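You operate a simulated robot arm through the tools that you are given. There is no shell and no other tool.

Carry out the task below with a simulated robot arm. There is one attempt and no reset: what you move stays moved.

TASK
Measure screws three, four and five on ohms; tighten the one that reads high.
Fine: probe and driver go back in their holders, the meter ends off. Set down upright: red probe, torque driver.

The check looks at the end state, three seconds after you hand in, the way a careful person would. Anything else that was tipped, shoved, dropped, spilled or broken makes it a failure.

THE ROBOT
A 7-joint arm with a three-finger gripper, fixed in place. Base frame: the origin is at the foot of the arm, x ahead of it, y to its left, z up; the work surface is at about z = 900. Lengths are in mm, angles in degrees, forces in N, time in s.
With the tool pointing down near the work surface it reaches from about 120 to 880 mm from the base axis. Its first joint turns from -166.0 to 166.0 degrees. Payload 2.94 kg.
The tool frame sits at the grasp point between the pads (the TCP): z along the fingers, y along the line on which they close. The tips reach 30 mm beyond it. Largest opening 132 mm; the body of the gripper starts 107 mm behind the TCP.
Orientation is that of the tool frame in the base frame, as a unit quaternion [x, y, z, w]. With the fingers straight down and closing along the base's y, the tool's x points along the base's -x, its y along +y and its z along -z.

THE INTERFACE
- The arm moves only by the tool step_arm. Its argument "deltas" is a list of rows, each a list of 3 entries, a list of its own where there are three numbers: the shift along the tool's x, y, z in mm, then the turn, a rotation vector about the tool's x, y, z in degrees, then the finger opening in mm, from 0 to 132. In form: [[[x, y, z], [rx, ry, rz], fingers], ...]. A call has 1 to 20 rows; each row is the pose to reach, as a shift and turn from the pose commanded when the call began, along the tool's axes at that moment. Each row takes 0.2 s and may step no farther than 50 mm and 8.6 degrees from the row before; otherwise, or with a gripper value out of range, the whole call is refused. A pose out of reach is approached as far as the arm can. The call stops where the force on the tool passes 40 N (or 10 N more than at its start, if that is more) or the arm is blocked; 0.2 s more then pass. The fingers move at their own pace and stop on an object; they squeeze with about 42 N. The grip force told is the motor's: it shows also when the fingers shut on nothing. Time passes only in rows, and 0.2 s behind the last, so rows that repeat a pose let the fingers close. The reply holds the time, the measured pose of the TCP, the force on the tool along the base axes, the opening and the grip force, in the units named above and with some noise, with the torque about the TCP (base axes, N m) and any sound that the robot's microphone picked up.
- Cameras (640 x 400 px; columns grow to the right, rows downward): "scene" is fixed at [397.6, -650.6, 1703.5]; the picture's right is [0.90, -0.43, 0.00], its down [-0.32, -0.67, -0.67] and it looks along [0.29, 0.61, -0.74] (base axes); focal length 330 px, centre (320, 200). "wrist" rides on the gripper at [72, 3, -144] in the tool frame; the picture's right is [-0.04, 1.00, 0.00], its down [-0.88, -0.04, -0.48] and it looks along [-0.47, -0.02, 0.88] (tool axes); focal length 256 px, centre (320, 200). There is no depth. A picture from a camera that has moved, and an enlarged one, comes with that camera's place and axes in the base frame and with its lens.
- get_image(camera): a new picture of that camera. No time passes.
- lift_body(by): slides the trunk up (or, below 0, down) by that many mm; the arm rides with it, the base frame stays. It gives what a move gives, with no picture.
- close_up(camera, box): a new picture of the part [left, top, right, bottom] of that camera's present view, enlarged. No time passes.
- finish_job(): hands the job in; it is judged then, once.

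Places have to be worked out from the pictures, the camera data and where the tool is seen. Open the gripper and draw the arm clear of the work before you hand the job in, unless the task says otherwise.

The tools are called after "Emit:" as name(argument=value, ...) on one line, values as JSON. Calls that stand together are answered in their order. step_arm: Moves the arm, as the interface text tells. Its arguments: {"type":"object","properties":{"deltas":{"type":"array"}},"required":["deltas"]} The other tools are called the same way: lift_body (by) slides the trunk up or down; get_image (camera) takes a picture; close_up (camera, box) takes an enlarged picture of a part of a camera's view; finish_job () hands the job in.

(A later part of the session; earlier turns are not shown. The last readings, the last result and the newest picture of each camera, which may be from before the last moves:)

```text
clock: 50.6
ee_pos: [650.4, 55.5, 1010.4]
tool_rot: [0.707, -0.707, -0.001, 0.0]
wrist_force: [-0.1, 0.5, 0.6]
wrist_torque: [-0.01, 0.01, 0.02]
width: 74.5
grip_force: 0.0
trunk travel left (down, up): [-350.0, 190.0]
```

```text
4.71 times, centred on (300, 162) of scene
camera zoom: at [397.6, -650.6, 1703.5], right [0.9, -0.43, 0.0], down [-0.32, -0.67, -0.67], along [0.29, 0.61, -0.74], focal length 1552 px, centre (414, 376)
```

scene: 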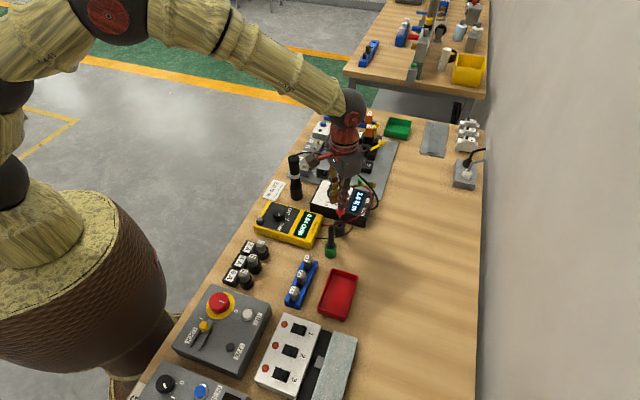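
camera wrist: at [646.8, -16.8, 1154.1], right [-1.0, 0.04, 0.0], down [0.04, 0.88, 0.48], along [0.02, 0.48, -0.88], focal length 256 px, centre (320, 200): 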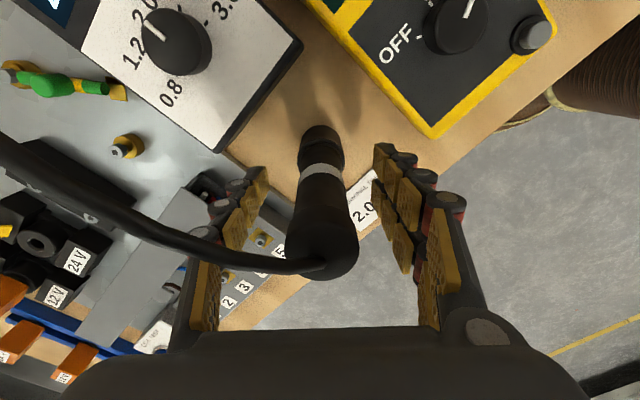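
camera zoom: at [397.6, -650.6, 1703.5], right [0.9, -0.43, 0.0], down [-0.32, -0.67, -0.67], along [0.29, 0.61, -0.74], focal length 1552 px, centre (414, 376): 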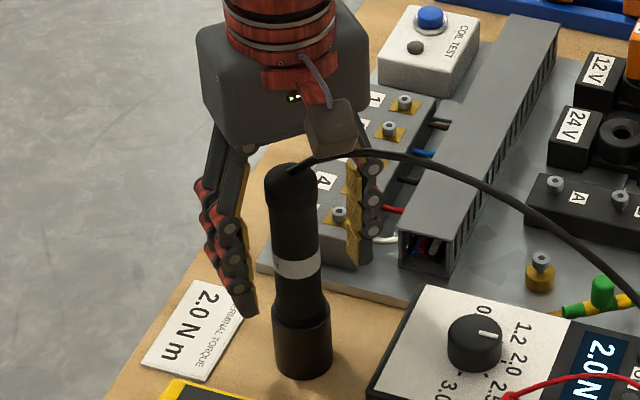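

The driver is about 3 mm off in tool x; I correct that and close on the handle.

Emit:
step_arm(deltas=[[[-3, 0, 0], [0, 0, 0], 60], [[-3, 0, 0], [0, 0, 0], 22], [[-3, 0, 0], [0, 0, 0], 22], [[-3, 0, 0], [0, 0, 0], 22], [[-3, 0, 0], [0, 0, 0], 22], [[-3, 0, 0], [0, 0, 0], 22], [[-3, 0, 0], [0, 0, 0], 22]])

Emit:
get_image(camera="wrist")

Emit:
close_up(camera="scene", box=[250, 120, 350, 205])

```text
clock: 52.2
ee_pos: [649.8, 58.7, 1010.9]
tool_rot: [-0.707, 0.707, 0.0, 0.0]
wrist_force: [-3.2, 0.9, 1.3]
wrist_torque: [0.01, 0.12, 0.03]
width: 32.9
grip_force: 42.4
trunk travel left (down, up): [-350.0, 190.0]
```

```text
taken
camera wrist: at [646.5, -14.0, 1154.9], right [-1.0, 0.04, 0.0], down [0.04, 0.88, 0.48], along [0.02, 0.48, -0.88], focal length 256 px, centre (320, 200)
```

wrist: 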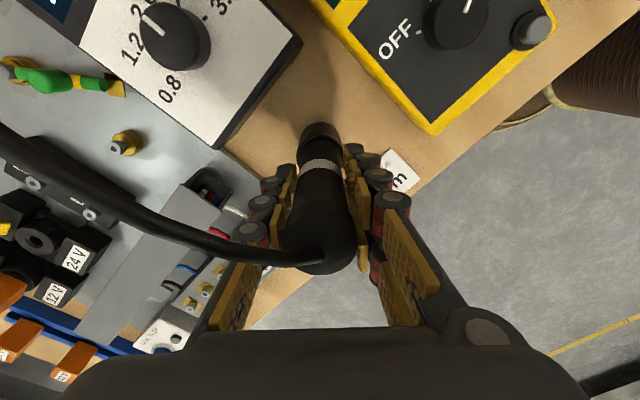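

```text
4.71 times, centred on (300, 162) of scene
camera zoom: at [397.6, -650.6, 1703.5], right [0.9, -0.43, 0.0], down [-0.32, -0.67, -0.67], along [0.29, 0.61, -0.74], focal length 1552 px, centre (414, 376)
```

zoom: 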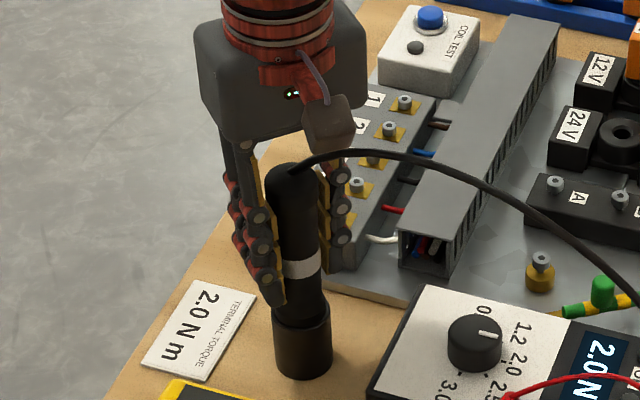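

Handle gripped at 32.9 mm; grip pose (650, 59, 1011) noted for the return. I lift it straight out of its cup.

Emit:
step_arm(deltas=[[[0, 0, -8], [0, 0, 0], 22], [[0, 0, -20], [0, 0, 0], 22], [[0, 0, -35], [0, 0, 0], 22], [[0, 0, -50], [0, 0, 0], 22], [[0, 0, -70], [0, 0, 0], 22], [[0, 0, -90], [0, 0, 0], 22], [[0, 0, -110], [0, 0, 0], 22], [[0, 0, -130], [0, 0, 0], 22], [[0, 0, -130], [0, 0, 0], 22]])

Emit:
get_image(camera="wrist")

Emit:
close_up(camera="scene", box=[250, 80, 370, 205])

Emit:
close_up(camera="scene", box=[280, 130, 330, 180])

```text
clock: 54.2
ee_pos: [648.0, 61.0, 1141.5]
tool_rot: [-0.707, 0.707, 0.0, 0.0]
wrist_force: [0.8, -0.2, -3.4]
wrist_torque: [-0.02, 0.0, 0.03]
width: 33.1
grip_force: 41.9
trunk travel left (down, up): [-350.0, 190.0]
```

```text
taken
camera wrist: at [645.0, -11.1, 1284.7], right [-1.0, 0.04, 0.0], down [0.04, 0.88, 0.48], along [0.02, 0.48, -0.88], focal length 256 px, centre (320, 200)
```

wrist: 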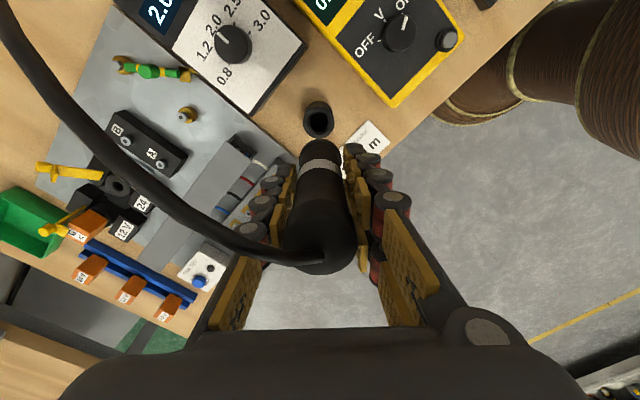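

```text
3.20 times, centred on (310, 142) of scene
camera zoom: at [397.6, -650.6, 1703.5], right [0.9, -0.43, 0.0], down [-0.32, -0.67, -0.67], along [0.29, 0.61, -0.74], focal length 1055 px, centre (352, 384)
```

zoom: 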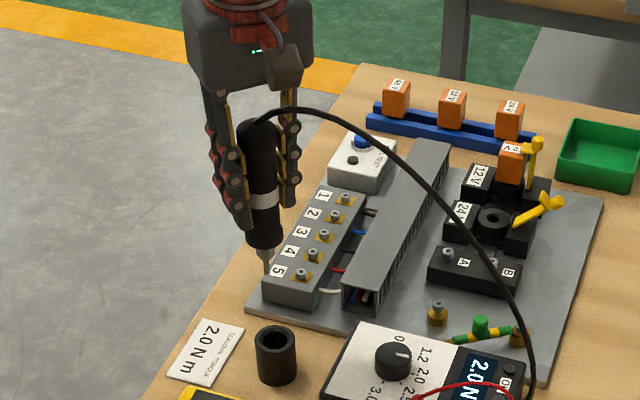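

```text
8.00 times, centred on (305, 155) of scene
camera zoom: at [397.6, -650.6, 1703.5], right [0.9, -0.43, 0.0], down [-0.32, -0.67, -0.67], along [0.29, 0.61, -0.74], focal length 2638 px, centre (440, 560)
```

zoom: 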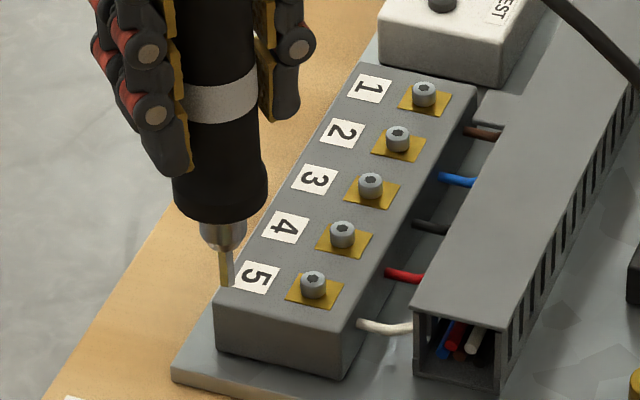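

The driver is out, with its hex bit tip about 102 mm below the TCP. I measure how the driver sits relative to the tool axis before going to screw four.

Emit:
close_up(camera="wrist", box=[260, 120, 380, 290])

Emit:
close_up(camera="scene", box=[270, 95, 320, 175])

```text
2.35 times, centred on (320, 205) of wrist
camera zoom: at [645.0, -11.1, 1284.7], right [-1.0, 0.04, 0.0], down [0.04, 0.88, 0.48], along [0.02, 0.48, -0.88], focal length 602 px, centre (320, 188)
```

zoom: 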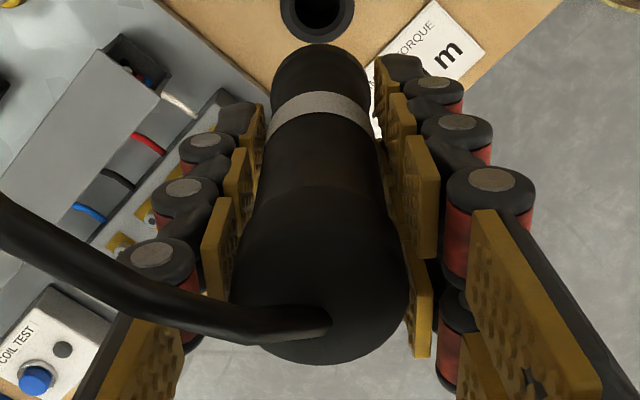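

```text
5.00 times, centred on (295, 135) of scene
camera zoom: at [397.6, -650.6, 1703.5], right [0.9, -0.43, 0.0], down [-0.32, -0.67, -0.67], along [0.29, 0.61, -0.74], focal length 1648 px, centre (445, 525)
```

zoom: 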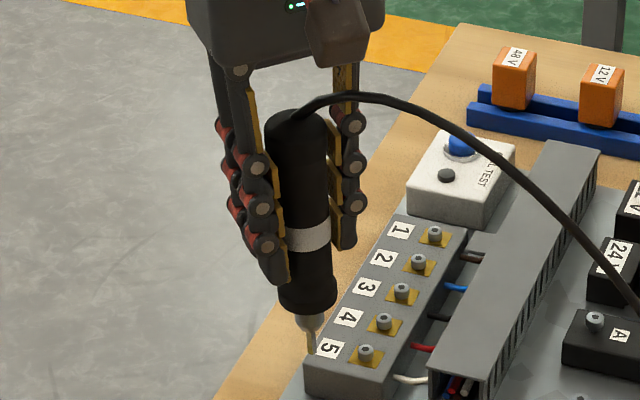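

The driver sits centred and upright on the tool axis. I carry it over screw four (≈ (737, 167)) and lower to about 12 mm above the head.

Emit:
step_arm(deltas=[[[-20, -17, 0], [0, 0, 0], 22], [[-45, -37, 0], [0, 0, 0], 22], [[-70, -58, 0], [0, 0, 0], 22], [[-95, -79, 0], [0, 0, 0], 22], [[-105.5, -88, 0], [0, 0, 0], 22], [[-105.5, -88, 25], [0, 0, 0], 22], [[-105.5, -88, 50], [0, 0, 0], 22], [[-105.5, -88, 70], [0, 0, 0], 22], [[-105.5, -88, 80], [0, 0, 0], 22], [[-105.5, -88, 80], [0, 0, 0], 22]])

Emit:
close_up(camera="scene", box=[285, 135, 335, 180])

Emit:
close_up(camera="scene", box=[297, 150, 317, 166])

Emit:
get_image(camera="wrist")

```text
clock: 56.4
ee_pos: [738.1, 166.6, 1063.4]
tool_rot: [0.707, -0.707, 0.0, 0.0]
wrist_force: [-0.1, 0.4, -3.1]
wrist_torque: [0.01, -0.02, 0.01]
width: 33.0
grip_force: 41.8
trunk travel left (down, up): [-350.0, 190.0]
```

```text
8.89 times, centred on (310, 158) of scene
camera zoom: at [397.6, -650.6, 1703.5], right [0.9, -0.43, 0.0], down [-0.32, -0.67, -0.67], along [0.29, 0.61, -0.74], focal length 2931 px, centre (409, 578)
```

zoom: 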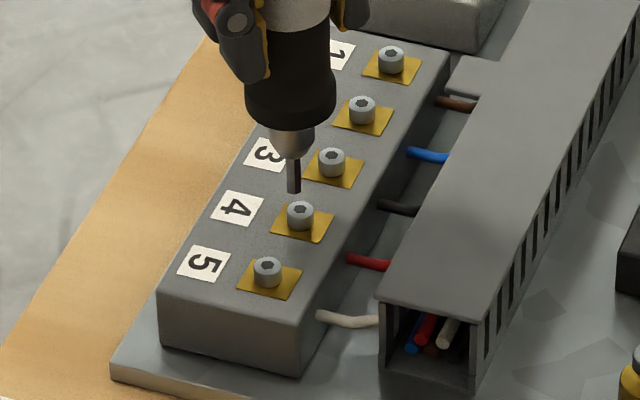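

```text
16.00 times, centred on (307, 158) of scene
camera zoom: at [397.6, -650.6, 1703.5], right [0.9, -0.43, 0.0], down [-0.32, -0.67, -0.67], along [0.29, 0.61, -0.74], focal length 5275 px, centre (528, 872)
```

zoom: 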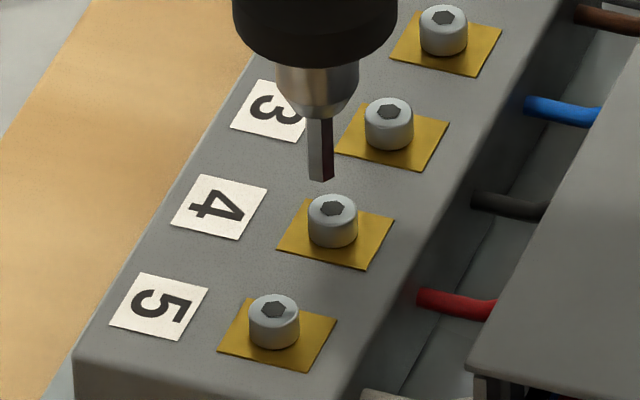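

```text
taken
camera wrist: at [734.3, 94.9, 1206.5], right [-1.0, 0.04, 0.0], down [0.04, 0.88, 0.48], along [0.02, 0.47, -0.88], focal length 256 px, centre (320, 200)
```

wrist: 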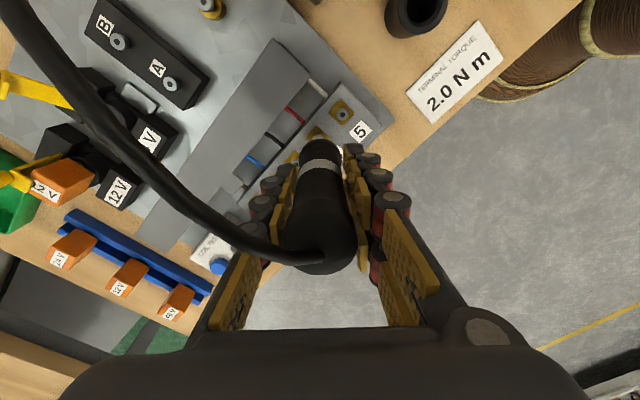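

In the 16× view the bit needs to go about 2.4 mm to the right, and the combined readings put screw four at about (740, 168). I shift by (+3.0, +1.1) in base axes and lower 8 mm, then compare again.

Emit:
step_arm(deltas=[[[-1.1, -3.0, 0], [0, 0, 0], 22], [[-1.1, -3.0, 4], [0, 0, 0], 22], [[-1.1, -3.0, 8], [0, 0, 0], 22], [[-1.1, -3.0, 8], [0, 0, 0], 22]])

Emit:
close_up(camera="scene", box=[297, 150, 317, 166])

Emit:
close_up(camera="wrist", box=[260, 80, 400, 200])

```text
clock: 57.4
ee_pos: [740.0, 167.8, 1053.7]
tool_rot: [-0.707, 0.707, 0.0, 0.0]
wrist_force: [0.6, 0.6, -2.3]
wrist_torque: [0.02, 0.02, 0.02]
width: 32.9
grip_force: 42.5
trunk travel left (down, up): [-350.0, 190.0]
```

```text
16.00 times, centred on (307, 158) of scene
camera zoom: at [397.6, -650.6, 1703.5], right [0.9, -0.43, 0.0], down [-0.32, -0.67, -0.67], along [0.29, 0.61, -0.74], focal length 5275 px, centre (528, 872)
```

zoom: 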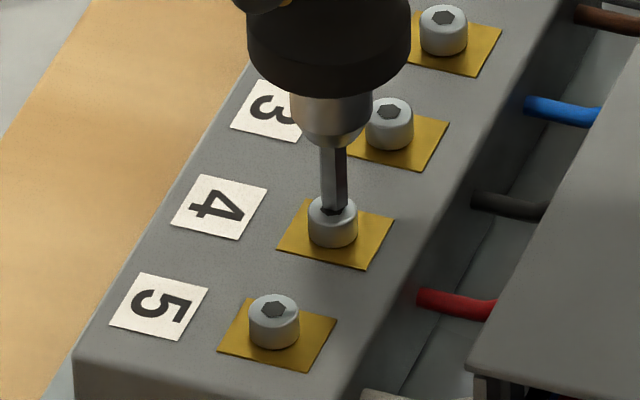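

```text
3.33 times, centred on (330, 140) of wrist
camera zoom: at [737.4, 95.3, 1197.0], right [-1.0, 0.04, 0.0], down [0.04, 0.88, 0.48], along [0.02, 0.48, -0.88], focal length 853 px, centre (287, 400)
```

zoom: 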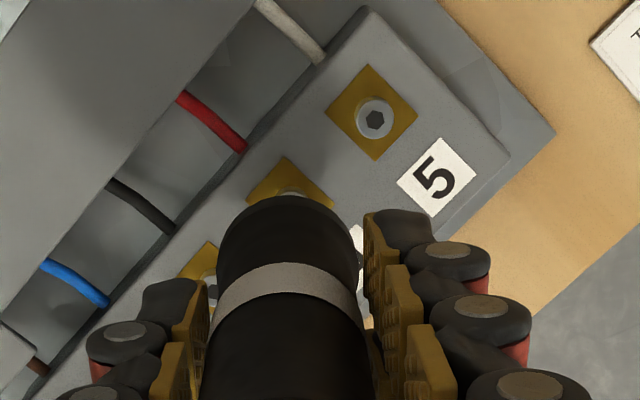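

The bit is visually on the hex socket with no contact force yet. I lower in 1 mm steps to feel for the head.

Emit:
step_arm(deltas=[[[0, 0, 1], [0, 0, 0], 22], [[0, 0, 2], [0, 0, 0], 22], [[0, 0, 2], [0, 0, 0], 22]])

Emit:
close_up(camera="scene", box=[299, 152, 315, 164])

```text
clock: 58.2
ee_pos: [739.6, 165.9, 1052.6]
tool_rot: [0.707, -0.707, 0.0, -0.001]
wrist_force: [-1.0, 2.4, 3.8]
wrist_torque: [0.25, 0.12, 0.02]
width: 33.0
grip_force: 42.2
trunk travel left (down, up): [-350.0, 190.0]
```

```text
16.00 times, centred on (307, 158) of scene
camera zoom: at [397.6, -650.6, 1703.5], right [0.9, -0.43, 0.0], down [-0.32, -0.67, -0.67], along [0.29, 0.61, -0.74], focal length 5275 px, centre (528, 872)
```

zoom: 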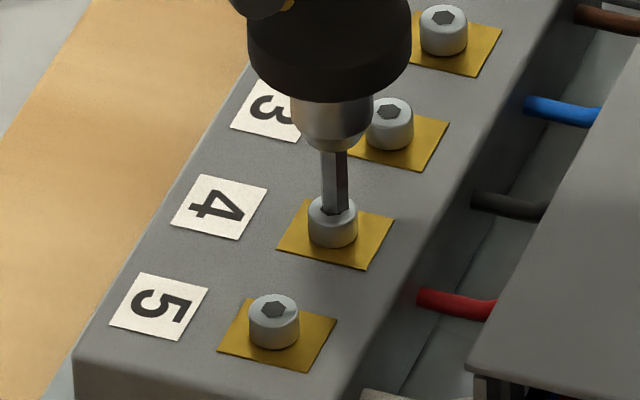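

First contact (about 6 N), bit within about 0.7 mm of the socket centre. I nudge it 0.5 mm left and press a little more.

Emit:
step_arm(deltas=[[[-0.4, 0.5, 0], [0, 0, 0], 22], [[-0.4, 0.5, 1], [0, 0, 0], 22], [[-0.4, 0.5, 2], [0, 0, 0], 22], [[-0.4, 0.5, 2], [0, 0, 0], 22], [[-0.4, 0.5, 2], [0, 0, 0], 22]])

Emit:
close_up(camera="scene", box=[299, 152, 315, 164])

Emit:
close_up(camera="scene", box=[310, 170, 400, 240])

```text
clock: 59.4
ee_pos: [740.2, 166.9, 1052.2]
tool_rot: [0.707, -0.707, 0.0, -0.002]
wrist_force: [3.9, -1.6, 22.2]
wrist_torque: [-0.06, -0.43, 0.03]
width: 33.2
grip_force: 42.3
trunk travel left (down, up): [-350.0, 190.0]
```

```text
16.00 times, centred on (307, 158) of scene
camera zoom: at [397.6, -650.6, 1703.5], right [0.9, -0.43, 0.0], down [-0.32, -0.67, -0.67], along [0.29, 0.61, -0.74], focal length 5275 px, centre (528, 872)
```

zoom: 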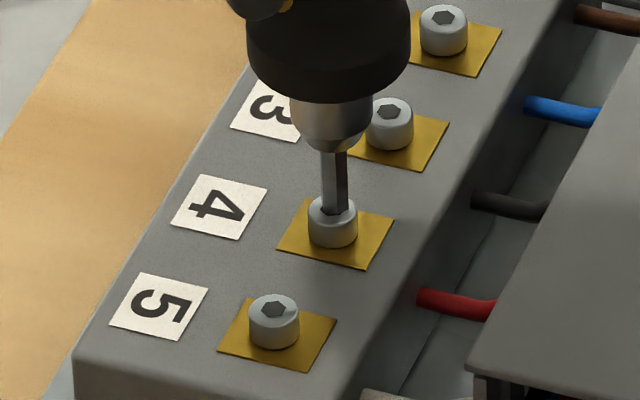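

```text
5.71 times, centred on (355, 205) of scene
camera zoom: at [397.6, -650.6, 1703.5], right [0.9, -0.43, 0.0], down [-0.32, -0.67, -0.67], along [0.29, 0.61, -0.74], focal length 1884 px, centre (120, 171)
```

zoom: 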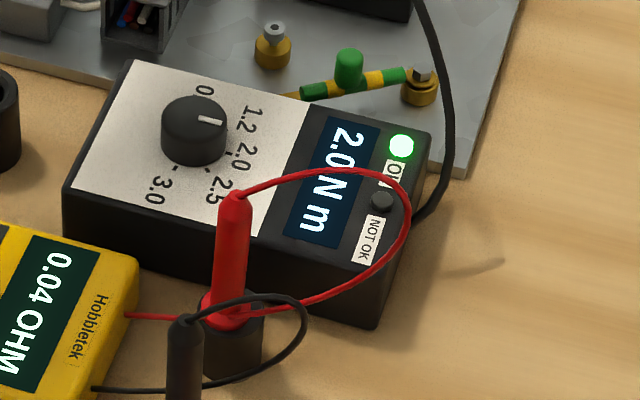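

The controller's OK lamp is lit green: the driver has run screw four to 2.0 N m. I hold briefly, then lift straight off and check the lamp.

Emit:
step_arm(deltas=[[[0, 0, 0], [0, 0, 0], 22], [[0, 0, 0], [0, 0, 0], 22], [[0, 0, -2], [0, 0, 0], 22], [[0, 0, -6], [0, 0, 0], 22], [[0, 0, -20], [0, 0, 0], 22], [[0, 0, -45], [0, 0, 0], 22], [[0, 0, -75], [0, 0, 0], 22], [[0, 0, -92], [0, 0, 0], 22], [[0, 0, -92], [0, 0, 0], 22]])

Emit:
close_up(camera="scene", box=[310, 170, 400, 240])

Emit:
close_up(camera="scene", box=[285, 130, 335, 180])

```text
clock: 61.4
ee_pos: [740.0, 167.3, 1140.7]
tool_rot: [-0.707, 0.708, 0.001, 0.0]
wrist_force: [0.7, 0.4, -4.0]
wrist_torque: [-0.02, 0.01, 0.01]
width: 33.1
grip_force: 41.6
trunk travel left (down, up): [-350.0, 190.0]
```

```text
5.71 times, centred on (355, 205) of scene
camera zoom: at [397.6, -650.6, 1703.5], right [0.9, -0.43, 0.0], down [-0.32, -0.67, -0.67], along [0.29, 0.61, -0.74], focal length 1884 px, centre (120, 171)
```

zoom: 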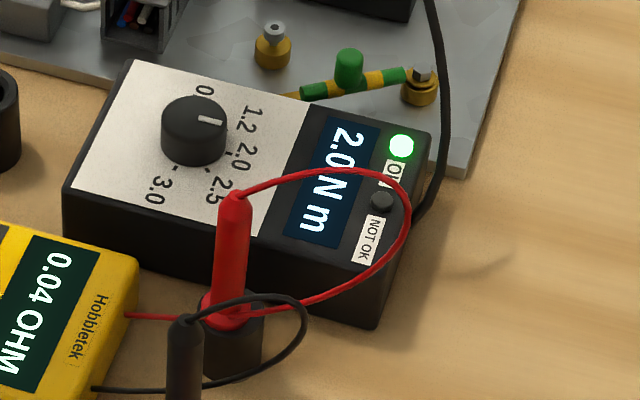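

```text
8.00 times, centred on (310, 155) of scene
camera zoom: at [397.6, -650.6, 1703.5], right [0.9, -0.43, 0.0], down [-0.32, -0.67, -0.67], along [0.29, 0.61, -0.74], focal length 2638 px, centre (400, 560)
```

zoom: 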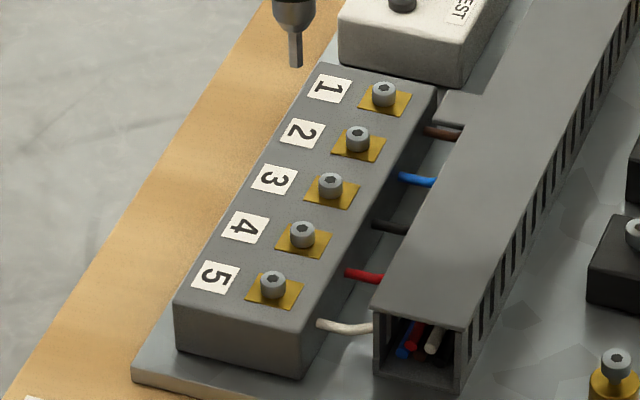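

OK stays lit. Now I carry the driver back along the same commanded path to above its cup.

Emit:
step_arm(deltas=[[[25, 20, 0], [0, 0, 0], 22], [[50, 42, 0], [0, 0, 0], 22], [[75, 64, 0], [0, 0, 0], 22], [[97, 82, 0], [0, 0, 0], 22], [[107, 90.5, 0], [0, 0, 0], 22], [[107, 90.5, 25], [0, 0, 0], 22], [[107, 90.5, 50], [0, 0, 0], 22], [[107, 90.5, 65], [0, 0, 0], 22], [[107, 90.5, 65], [0, 0, 0], 22]])

Emit:
close_up(camera="scene", box=[270, 150, 320, 200])

Emit:
close_up(camera="wrist", box=[250, 60, 390, 180])

```text
clock: 63.4
ee_pos: [648.5, 59.9, 1077.9]
tool_rot: [0.707, -0.707, 0.0, 0.0]
wrist_force: [-0.4, -0.7, -2.6]
wrist_torque: [-0.01, 0.0, 0.0]
width: 32.9
grip_force: 41.9
trunk travel left (down, up): [-350.0, 190.0]
```

```text
8.00 times, centred on (295, 175) of scene
camera zoom: at [397.6, -650.6, 1703.5], right [0.9, -0.43, 0.0], down [-0.32, -0.67, -0.67], along [0.29, 0.61, -0.74], focal length 2638 px, centre (520, 400)
```

zoom: 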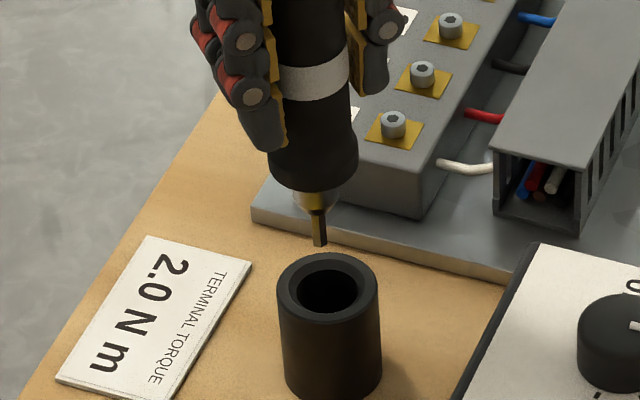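

```text
3.33 times, centred on (320, 120) of wrist
camera zoom: at [645.7, -11.7, 1221.4], right [-1.0, 0.04, 0.0], down [0.04, 0.88, 0.48], along [0.02, 0.48, -0.88], focal length 853 px, centre (320, 467)
```

zoom: 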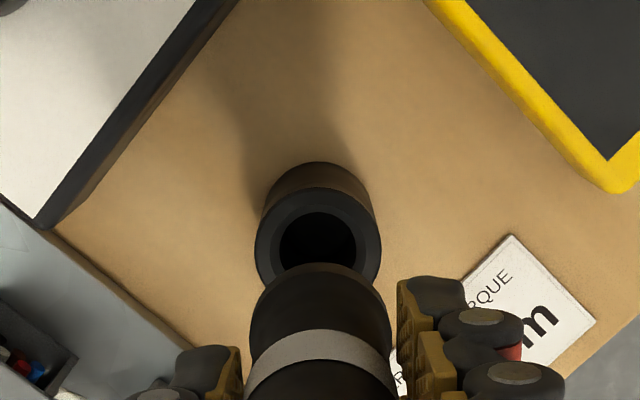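

The driver is above its cup. The cup's centre and rim height need to be pinned down better, so I zoom in on it from both cameras.

Emit:
close_up(camera="scene", box=[284, 174, 308, 204])

Emit:
close_up(camera="wrist", box=[290, 100, 350, 150])

```text
13.33 times, centred on (296, 189) of scene
camera zoom: at [397.6, -650.6, 1703.5], right [0.9, -0.43, 0.0], down [-0.32, -0.67, -0.67], along [0.29, 0.61, -0.74], focal length 4396 px, centre (640, 347)
```

zoom: 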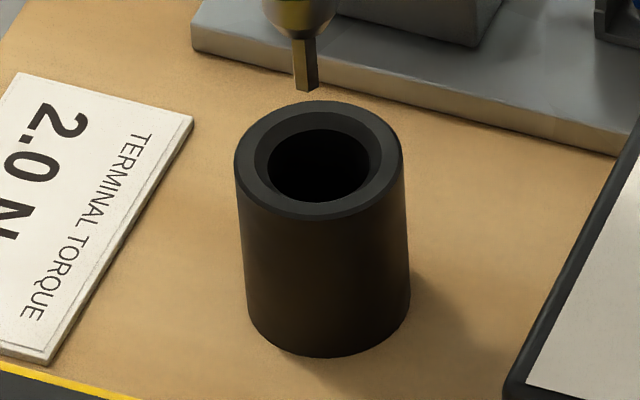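

```text
8.00 times, centred on (320, 125) of wrist
camera zoom: at [645.7, -11.7, 1221.4], right [-1.0, 0.04, 0.0], down [0.04, 0.88, 0.48], along [0.02, 0.48, -0.88], focal length 2048 px, centre (320, 800)
```

zoom: 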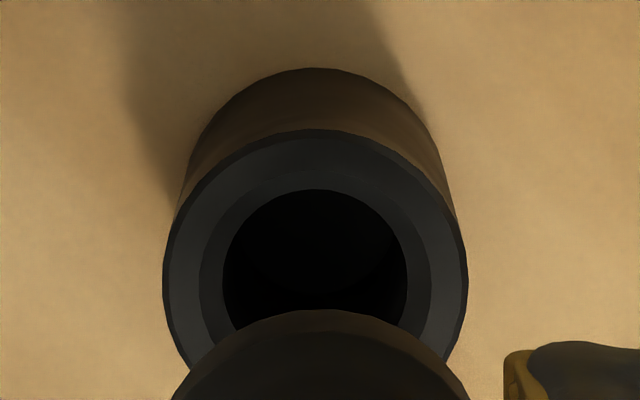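

The original grip place (649.5, 58) agrees with both views if I shift by (+0.8, −2.3) mm. I apply that and lower until the bit is just entering the cup, then check.

Emit:
step_arm(deltas=[[[2.3, -0.8, 0], [0, 0, 0], 22], [[2.3, -0.8, 10], [0, 0, 0], 22], [[2.3, -0.8, 20], [0, 0, 0], 22], [[2.3, -0.8, 26], [0, 0, 0], 22], [[2.3, -0.8, 26], [0, 0, 0], 22]])

Emit:
close_up(camera="scene", box=[284, 170, 308, 200])

Emit:
close_up(camera="wrist", box=[290, 100, 350, 150])

```text
clock: 64.6
ee_pos: [649.8, 57.0, 1050.8]
tool_rot: [0.707, -0.707, 0.001, 0.0]
wrist_force: [0.7, 0.6, -4.1]
wrist_torque: [0.0, 0.01, 0.02]
width: 33.0
grip_force: 42.5
trunk travel left (down, up): [-350.0, 190.0]
```

```text
13.33 times, centred on (296, 185) of scene
camera zoom: at [397.6, -650.6, 1703.5], right [0.9, -0.43, 0.0], down [-0.32, -0.67, -0.67], along [0.29, 0.61, -0.74], focal length 4396 px, centre (640, 400)
```

zoom: 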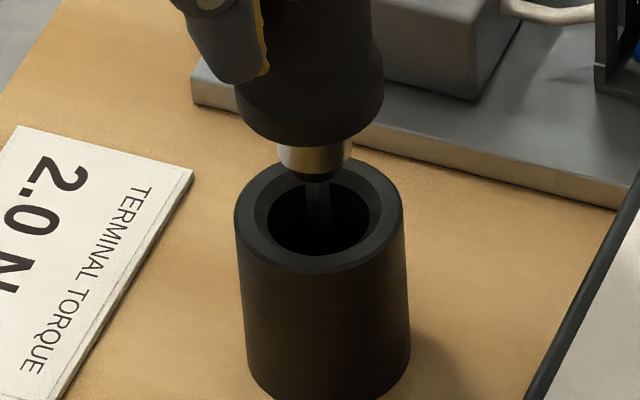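

```text
8.00 times, centred on (320, 125) of wrist
camera zoom: at [646.2, -14.9, 1194.4], right [-1.0, 0.04, 0.0], down [0.04, 0.88, 0.48], along [0.02, 0.48, -0.88], focal length 2048 px, centre (320, 800)
```

zoom: 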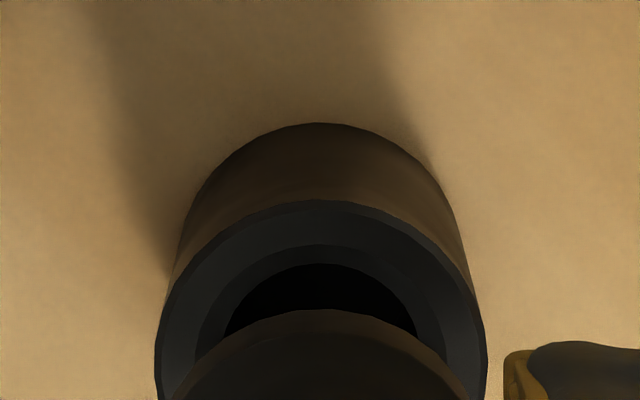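

The bit is centred in the hole. I continue down slowly, watching the force.

Emit:
step_arm(deltas=[[[0, 0, 7], [0, 0, 0], 22], [[0, 0, 14], [0, 0, 0], 22], [[0, 0, 21], [0, 0, 0], 22], [[0, 0, 28], [0, 0, 0], 22], [[0, 0, 34], [0, 0, 0], 22], [[0, 0, 34], [0, 0, 0], 22]])

Emit:
close_up(camera="scene", box=[280, 160, 310, 200])

Emit:
close_up(camera="wrist", box=[290, 100, 350, 150])

```text
clock: 66.0
ee_pos: [650.7, 55.7, 1015.5]
tool_rot: [0.708, -0.707, -0.001, 0.001]
wrist_force: [-0.4, 0.3, -2.1]
wrist_torque: [0.0, -0.03, -0.01]
width: 32.7
grip_force: 41.5
trunk travel left (down, up): [-350.0, 190.0]
```

```text
10.00 times, centred on (295, 180) of scene
camera zoom: at [397.6, -650.6, 1703.5], right [0.9, -0.43, 0.0], down [-0.32, -0.67, -0.67], along [0.29, 0.61, -0.74], focal length 3297 px, centre (570, 400)
```

zoom: 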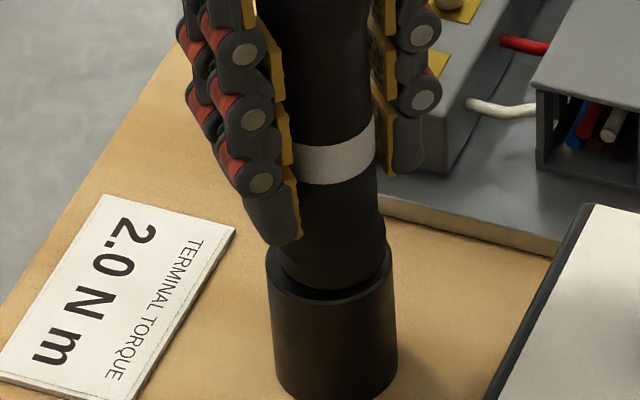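

```text
8.00 times, centred on (320, 125) of wrist
camera zoom: at [647.2, -16.0, 1159.9], right [-1.0, 0.04, 0.0], down [0.04, 0.88, 0.48], along [0.02, 0.48, -0.88], focal length 2048 px, centre (320, 800)
```

zoom: 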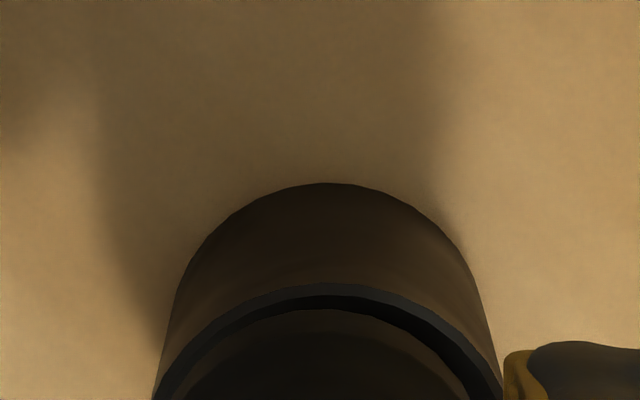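

No contact yet, and the driver body looks about 2 mm right/near of the cup centre. I shift it back by (−0.7, +2.0) base and lower to the seat in 1 mm steps.

Emit:
step_arm(deltas=[[[-1, 0.4, 0], [0, 0, 0], 22], [[-2, 0.7, 0], [0, 0, 0], 22], [[-2, 0.7, 1], [0, 0, 0], 22], [[-2, 0.7, 2], [0, 0, 0], 22], [[-2, 0.7, 3], [0, 0, 0], 22], [[-2, 0.7, 3], [0, 0, 0], 22]])

Emit:
close_up(camera="scene", box=[280, 160, 310, 200])

Emit:
close_up(camera="wrist", box=[290, 100, 350, 150])

```text
clock: 67.4
ee_pos: [649.7, 59.0, 1014.1]
tool_rot: [0.708, -0.707, 0.0, 0.0]
wrist_force: [0.3, -1.0, -4.0]
wrist_torque: [0.02, -0.01, 0.02]
width: 32.9
grip_force: 42.2
trunk travel left (down, up): [-350.0, 190.0]
```

```text
10.00 times, centred on (295, 180) of scene
camera zoom: at [397.6, -650.6, 1703.5], right [0.9, -0.43, 0.0], down [-0.32, -0.67, -0.67], along [0.29, 0.61, -0.74], focal length 3297 px, centre (570, 400)
```

zoom: 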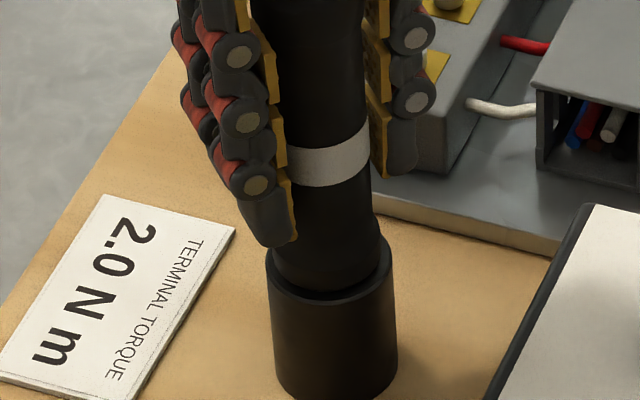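

```text
8.00 times, centred on (320, 125) of wrist
camera zoom: at [646.2, -13.6, 1157.3], right [-1.0, 0.04, 0.0], down [0.04, 0.88, 0.48], along [0.02, 0.48, -0.88], focal length 2048 px, centre (320, 800)
```

zoom: 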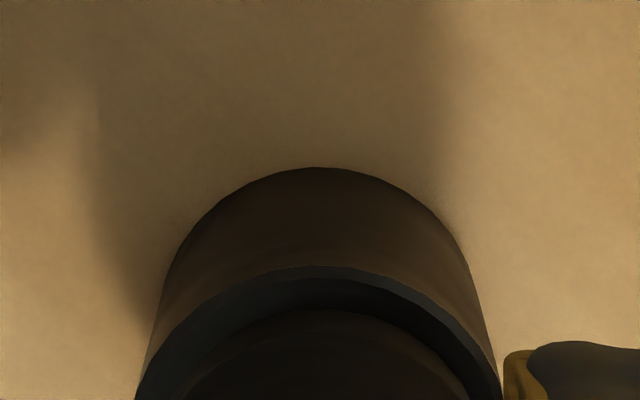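

Now well centred in the cup; still about 2–3 mm to the seat. I lower in 1 mm steps to feel it.

Emit:
step_arm(deltas=[[[0, 0, 1], [0, 0, 0], 22], [[0, 0, 2], [0, 0, 0], 22], [[0, 0, 3], [0, 0, 0], 22], [[0, 0, 3], [0, 0, 0], 22]])

Emit:
close_up(camera="scene", box=[280, 160, 310, 200])

```text
clock: 68.4
ee_pos: [649.6, 57.2, 1010.7]
tool_rot: [-0.707, 0.707, -0.001, 0.0]
wrist_force: [-1.0, -3.5, 5.5]
wrist_torque: [-0.11, 0.15, 0.04]
width: 33.0
grip_force: 42.0
trunk travel left (down, up): [-350.0, 190.0]
```

```text
10.00 times, centred on (295, 180) of scene
camera zoom: at [397.6, -650.6, 1703.5], right [0.9, -0.43, 0.0], down [-0.32, -0.67, -0.67], along [0.29, 0.61, -0.74], focal length 3297 px, centre (570, 400)
```

zoom: 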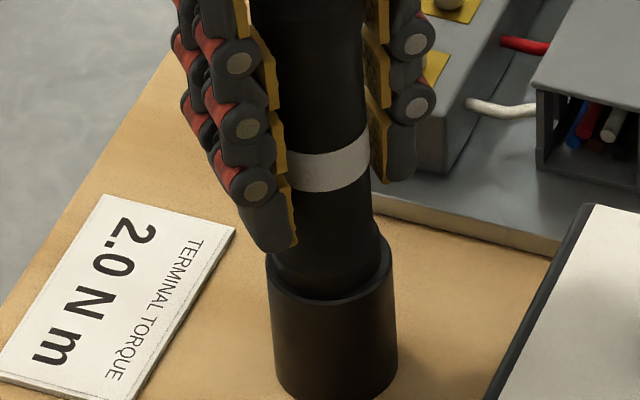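

Seated at the original height (contact about 8 N). I open the fingers and rise straight up clear of the driver.

Emit:
step_arm(deltas=[[[0, 0, -0.5], [0, 0, 0], 36], [[0, 0, -0.5], [0, 0, 0], 50], [[0, 0, -0.5], [0, 0, 0], 70], [[0, 0, -0.5], [0, 0, 0], 74], [[0, 0, -0.5], [0, 0, 0], 74], [[0, 0, -20], [0, 0, 0], 74], [[0, 0, -55], [0, 0, 0], 74], [[0, 0, -95], [0, 0, 0], 74], [[0, 0, -135], [0, 0, 0], 74], [[0, 0, -170], [0, 0, 0], 74], [[0, 0, -170], [0, 0, 0], 74]])

Emit:
close_up(camera="scene", box=[265, 130, 345, 205])

Emit:
get_image(camera="wrist")

Emit:
get_image(camera="scene")

```text
clock: 70.8
ee_pos: [651.8, 57.4, 1178.5]
tool_rot: [-0.707, 0.707, -0.001, 0.0]
wrist_force: [0.5, -0.1, -0.4]
wrist_torque: [0.0, 0.02, 0.02]
width: 73.8
grip_force: 0.0
trunk travel left (down, up): [-350.0, 190.0]
```

```text
5.33 times, centred on (305, 168) of scene
camera zoom: at [397.6, -650.6, 1703.5], right [0.9, -0.43, 0.0], down [-0.32, -0.67, -0.67], along [0.29, 0.61, -0.74], focal length 1758 px, centre (400, 373)
```

zoom: 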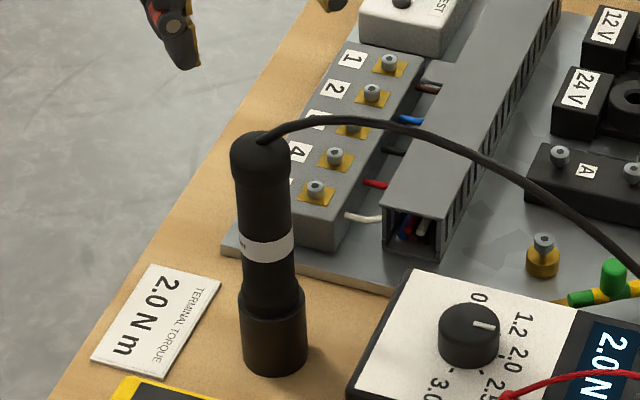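

```text
taken
camera wrist: at [647.8, -14.8, 1322.1], right [-1.0, 0.04, 0.0], down [0.04, 0.88, 0.48], along [0.02, 0.48, -0.88], focal length 256 px, centre (320, 200)
```

wrist: 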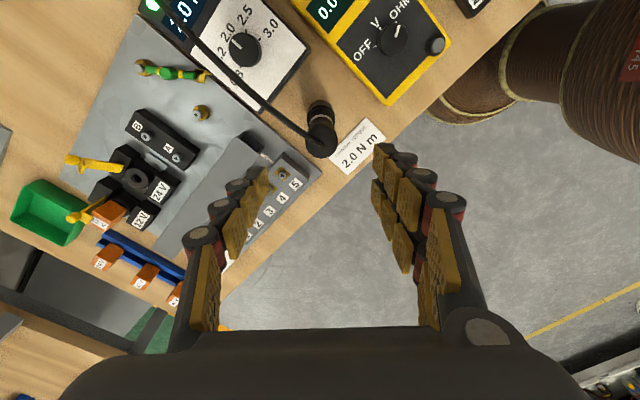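

```text
taken
```

scene: 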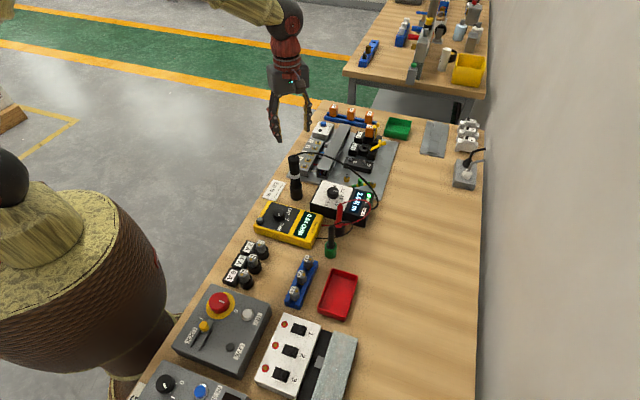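

The driver stands upright in its cup and OK is lit. Remaining: switch the meter off. I move over the meter while turning the tool to +60°, so I can turn the knob counter-clockwise 120°.

Emit:
step_arm(deltas=[[[7.7, 7.9, 0], [0, 0, 7.5], 70], [[15.4, 15.8, 0], [0, 0, 15], 70], [[23.1, 23.7, 0], [0, 0, 22.5], 70], [[30.8, 31.7, 0], [0, 0, 30], 70], [[38.5, 39.6, 0], [0, 0, 37.5], 70], [[46.2, 47.5, 0], [0, 0, 45], 70], [[53.9, 55.4, 0], [0, 0, 52.5], 70], [[61.6, 63.3, 0], [0, 0, 60], 70], [[69.3, 71.2, 0], [0, 0, 67.5], 70], [[77, 79.2, 0], [0, 0, 75], 70], [[84.7, 87.1, 0], [0, 0, 82.5], 70], [[92.4, 95, 0], [0, 0, 90], 70], [[92.4, 95, 12], [0, 0, 97.5], 70], [[92.4, 95, 25], [0, 0, 105], 70], [[92.4, 95, 38], [0, 0, 112.5], 70], [[92.4, 95, 50], [0, 0, 120], 70], [[92.4, 95, 62], [0, 0, 127.5], 70], [[92.4, 95, 75], [0, 0, 135], 70], [[92.4, 95, 88], [0, 0, 142.5], 70], [[92.4, 95, 100], [0, 0, 150], 70]])

Emit:
get_image(camera="wrist")

Emit:
close_up(camera="wrist", box=[220, 60, 420, 210])

Emit:
close_up(camera="scene", box=[220, 120, 400, 260])

```text
clock: 75.0
ee_pos: [554.8, -32.8, 1081.1]
tool_rot: [0.5, 0.866, 0.0, 0.0]
wrist_force: [-0.5, -1.0, -0.2]
wrist_torque: [0.02, 0.0, 0.0]
width: 70.0
grip_force: 0.0
trunk travel left (down, up): [-350.0, 190.0]
```

```text
taken
camera wrist: at [521.6, 31.5, 1225.3], right [0.89, 0.46, 0.0], down [0.4, -0.78, 0.48], along [0.22, -0.42, -0.88], focal length 256 px, centre (320, 200)
```

wrist: 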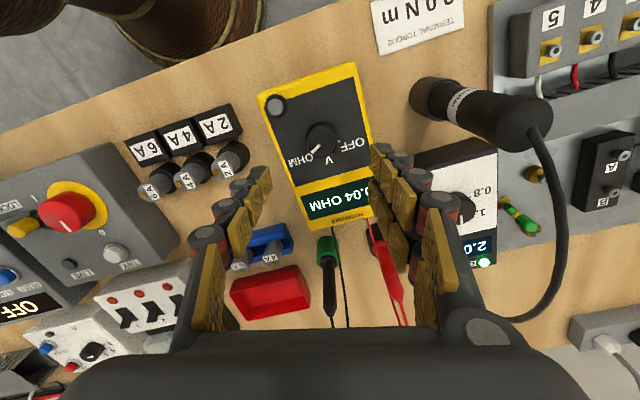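

```text
2.67 times, centred on (320, 135) of wrist
camera zoom: at [521.6, 31.5, 1225.3], right [0.89, 0.46, 0.0], down [0.4, -0.78, 0.48], along [0.22, -0.42, -0.88], focal length 683 px, centre (320, 373)
```

zoom: 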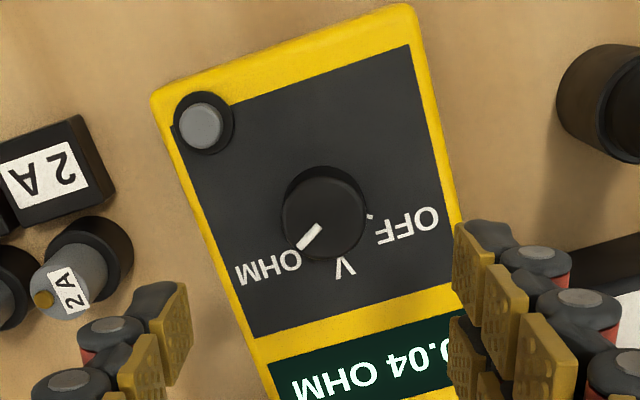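

```text
2.86 times, centred on (310, 190) of scene
camera zoom: at [397.6, -650.6, 1703.5], right [0.9, -0.43, 0.0], down [-0.32, -0.67, -0.67], along [0.29, 0.61, -0.74], focal length 942 px, centre (349, 229)
```

zoom: 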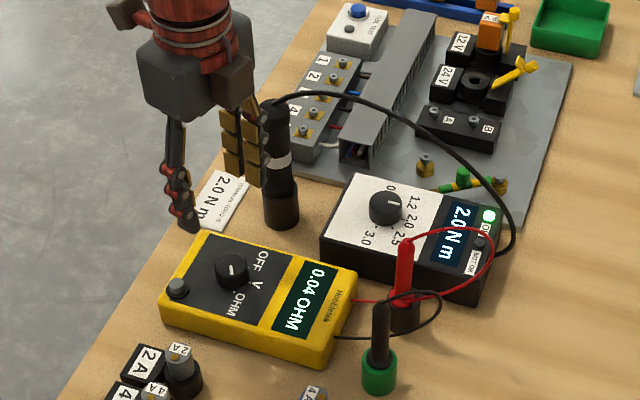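

The knob is about (−4, +1) mm off in tool axes. I shift and come down to z ≈ 1000 to refine the alignment.

Emit:
step_arm(deltas=[[[-4.2, 1.1, 25], [0, 0, 0], 60], [[-4.2, 1.1, 50], [0, 0, 0], 60], [[-4.2, 1.1, 75], [0, 0, 0], 60], [[-4.2, 1.1, 81], [0, 0, 0], 60], [[-4.2, 1.1, 81], [0, 0, 0], 60]])

Emit:
close_up(camera="wrist", box=[220, 90, 420, 215])

Emit:
close_up(camera="scene", box=[230, 150, 350, 250])

```text
clock: 76.2
ee_pos: [558.6, -35.8, 1000.5]
tool_rot: [0.501, 0.866, 0.0, 0.0]
wrist_force: [-0.2, 0.1, -0.8]
wrist_torque: [-0.03, -0.02, 0.02]
width: 59.8
grip_force: 0.1
trunk travel left (down, up): [-350.0, 190.0]
```

```text
3.20 times, centred on (320, 152) of wrist
camera zoom: at [524.9, 28.5, 1144.0], right [0.89, 0.46, 0.0], down [0.41, -0.78, 0.48], along [0.22, -0.42, -0.88], focal length 819 px, centre (320, 352)
```

zoom: 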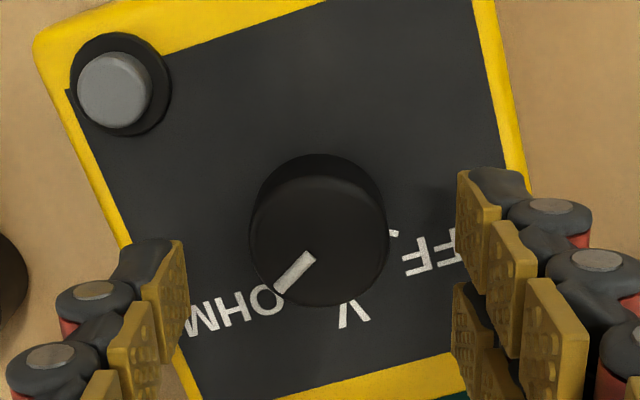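

```text
4.00 times, centred on (290, 200) of scene
camera zoom: at [397.6, -650.6, 1703.5], right [0.9, -0.43, 0.0], down [-0.32, -0.67, -0.67], along [0.29, 0.61, -0.74], focal length 1319 px, centre (440, 200)
```

zoom: 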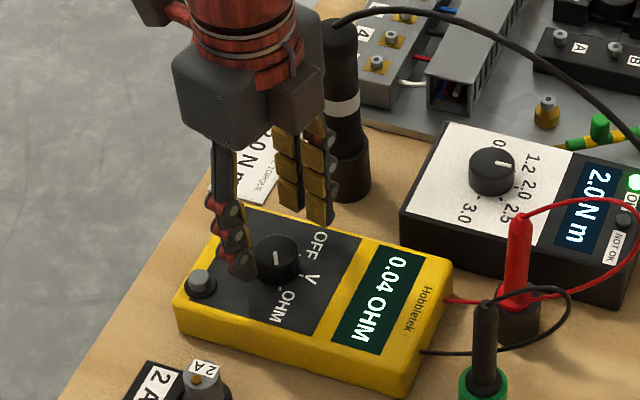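

Aligned within 1 mm and the fingers clear the grey button. I descend to z ≈ 971 and close on the knob.

Emit:
step_arm(deltas=[[[-1, -0.3, 12], [0, 0, 0], 60], [[-1, -0.3, 24], [0, 0, 0], 60], [[-1, -0.3, 29], [0, 0, 0], 60], [[-1, -0.3, 29], [0, 0, 0], 25], [[-1, -0.3, 29], [0, 0, 0], 25], [[-1, -0.3, 29], [0, 0, 0], 25], [[-1, -0.3, 29], [0, 0, 0], 25], [[-1, -0.3, 29], [0, 0, 0], 25]])

Emit:
close_up(camera="wrist", box=[220, 90, 420, 215])

```text
clock: 78.0
ee_pos: [557.9, -37.5, 971.0]
tool_rot: [0.499, 0.866, 0.0, 0.0]
wrist_force: [6.4, 4.9, -0.4]
wrist_torque: [0.13, -0.27, -0.01]
width: 33.2
grip_force: 44.8
trunk travel left (down, up): [-350.0, 190.0]
```

```text
3.20 times, centred on (320, 152) of wrist
camera zoom: at [525.6, 26.8, 1114.1], right [0.89, 0.46, 0.0], down [0.41, -0.78, 0.48], along [0.22, -0.42, -0.88], focal length 819 px, centre (320, 352)
```

zoom: 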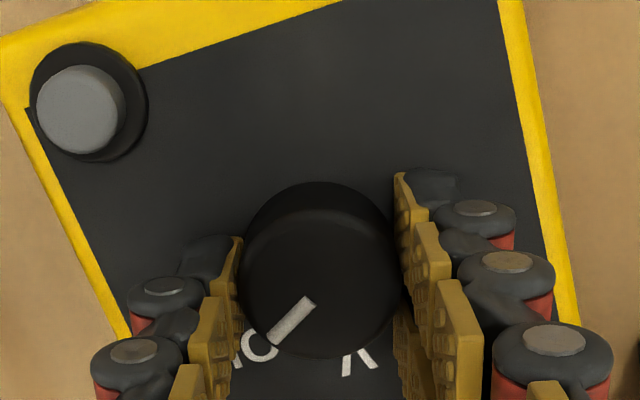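

Knob gripped at 33.2 mm. I turn counter-clockwise 60°, easing 1 mm of side offset, and check.

Emit:
step_arm(deltas=[[[0, 1, 0], [0, 0, -6], 25], [[0, 1, 0], [0, 0, -12], 25], [[0, 1, 0], [0, 0, -18], 25], [[0, 1, 0], [0, 0, -24], 25], [[0, 1, 0], [0, 0, -30], 25], [[0, 1, 0], [0, 0, -36], 25], [[0, 1, 0], [0, 0, -42], 25], [[0, 1, 0], [0, 0, -48], 25], [[0, 1, 0], [0, 0, -54], 25], [[0, 1, 0], [0, 0, -60], 25]])

Emit:
close_up(camera="wrist", box=[220, 90, 420, 215])

Emit:
close_up(camera="scene", box=[230, 160, 350, 260])

```text
clock: 80.2
ee_pos: [561.2, -34.3, 971.1]
tool_rot: [-0.001, 1.0, -0.001, -0.001]
wrist_force: [22.0, 26.0, -11.1]
wrist_torque: [0.61, -1.04, -0.11]
width: 33.2
grip_force: 45.0
trunk travel left (down, up): [-350.0, 190.0]
```

```text
3.20 times, centred on (320, 152) of wrist
camera zoom: at [488.9, -31.0, 1114.3], right [0.04, 1.0, 0.0], down [0.88, -0.03, 0.48], along [0.47, -0.02, -0.88], focal length 819 px, centre (320, 352)
```

zoom: 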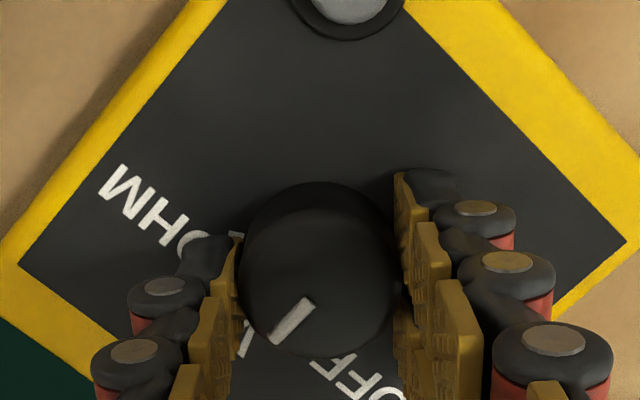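

```text
4.00 times, centred on (290, 210) of scene
camera zoom: at [397.6, -650.6, 1703.5], right [0.9, -0.43, 0.0], down [-0.32, -0.67, -0.67], along [0.29, 0.61, -0.74], focal length 1319 px, centre (440, 160)
```

zoom: 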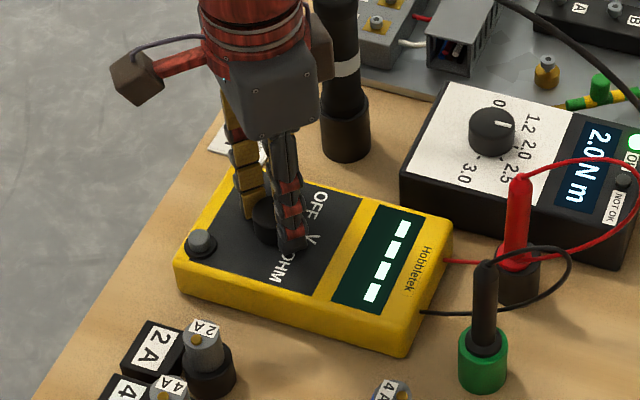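

At V now, but the side force has built up to about 34 N because I hold the knob about 4–5 mm off its axis. I open to release, let the arm relax, and re-centre before the second half.

Emit:
step_arm(deltas=[[[0, 0, 0], [0, 0, 0], 40], [[0, 0, 0], [0, 0, 0], 48], [[0, 0, 0], [0, 0, 0], 48], [[0, 0, 0], [0, 0, 0], 48]])

Emit:
close_up(camera="wrist", box=[220, 90, 420, 215])

Emit:
close_up(camera="scene", box=[230, 160, 350, 260])

```text
clock: 81.2
ee_pos: [557.4, -37.2, 971.6]
tool_rot: [0.0, 1.0, 0.0, 0.0]
wrist_force: [-1.1, 0.3, 0.0]
wrist_torque: [0.02, 0.04, 0.0]
width: 48.1
grip_force: 0.1
trunk travel left (down, up): [-350.0, 190.0]
```

```text
3.20 times, centred on (320, 152) of wrist
camera zoom: at [486.1, -33.9, 1115.0], right [0.04, 1.0, 0.0], down [0.88, -0.04, 0.47], along [0.47, -0.02, -0.88], focal length 819 px, centre (320, 352)
```

zoom: 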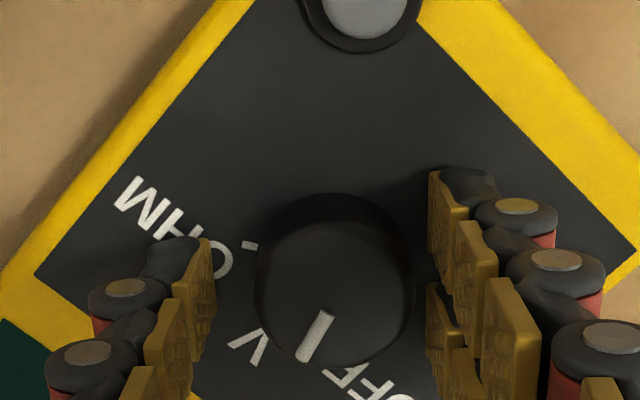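

```text
4.00 times, centred on (290, 210) of scene
camera zoom: at [397.6, -650.6, 1703.5], right [0.9, -0.43, 0.0], down [-0.32, -0.67, -0.67], along [0.29, 0.61, -0.74], focal length 1319 px, centre (440, 160)
```

zoom: 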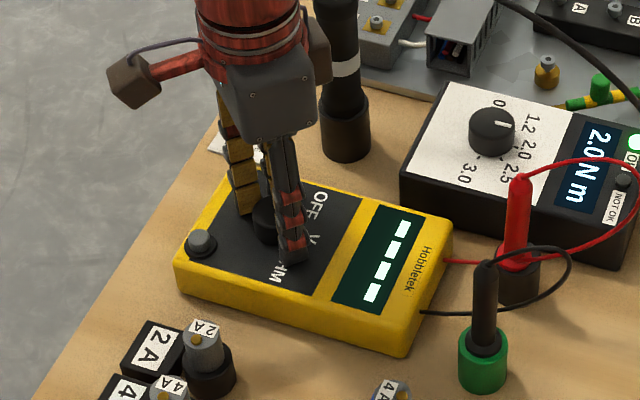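

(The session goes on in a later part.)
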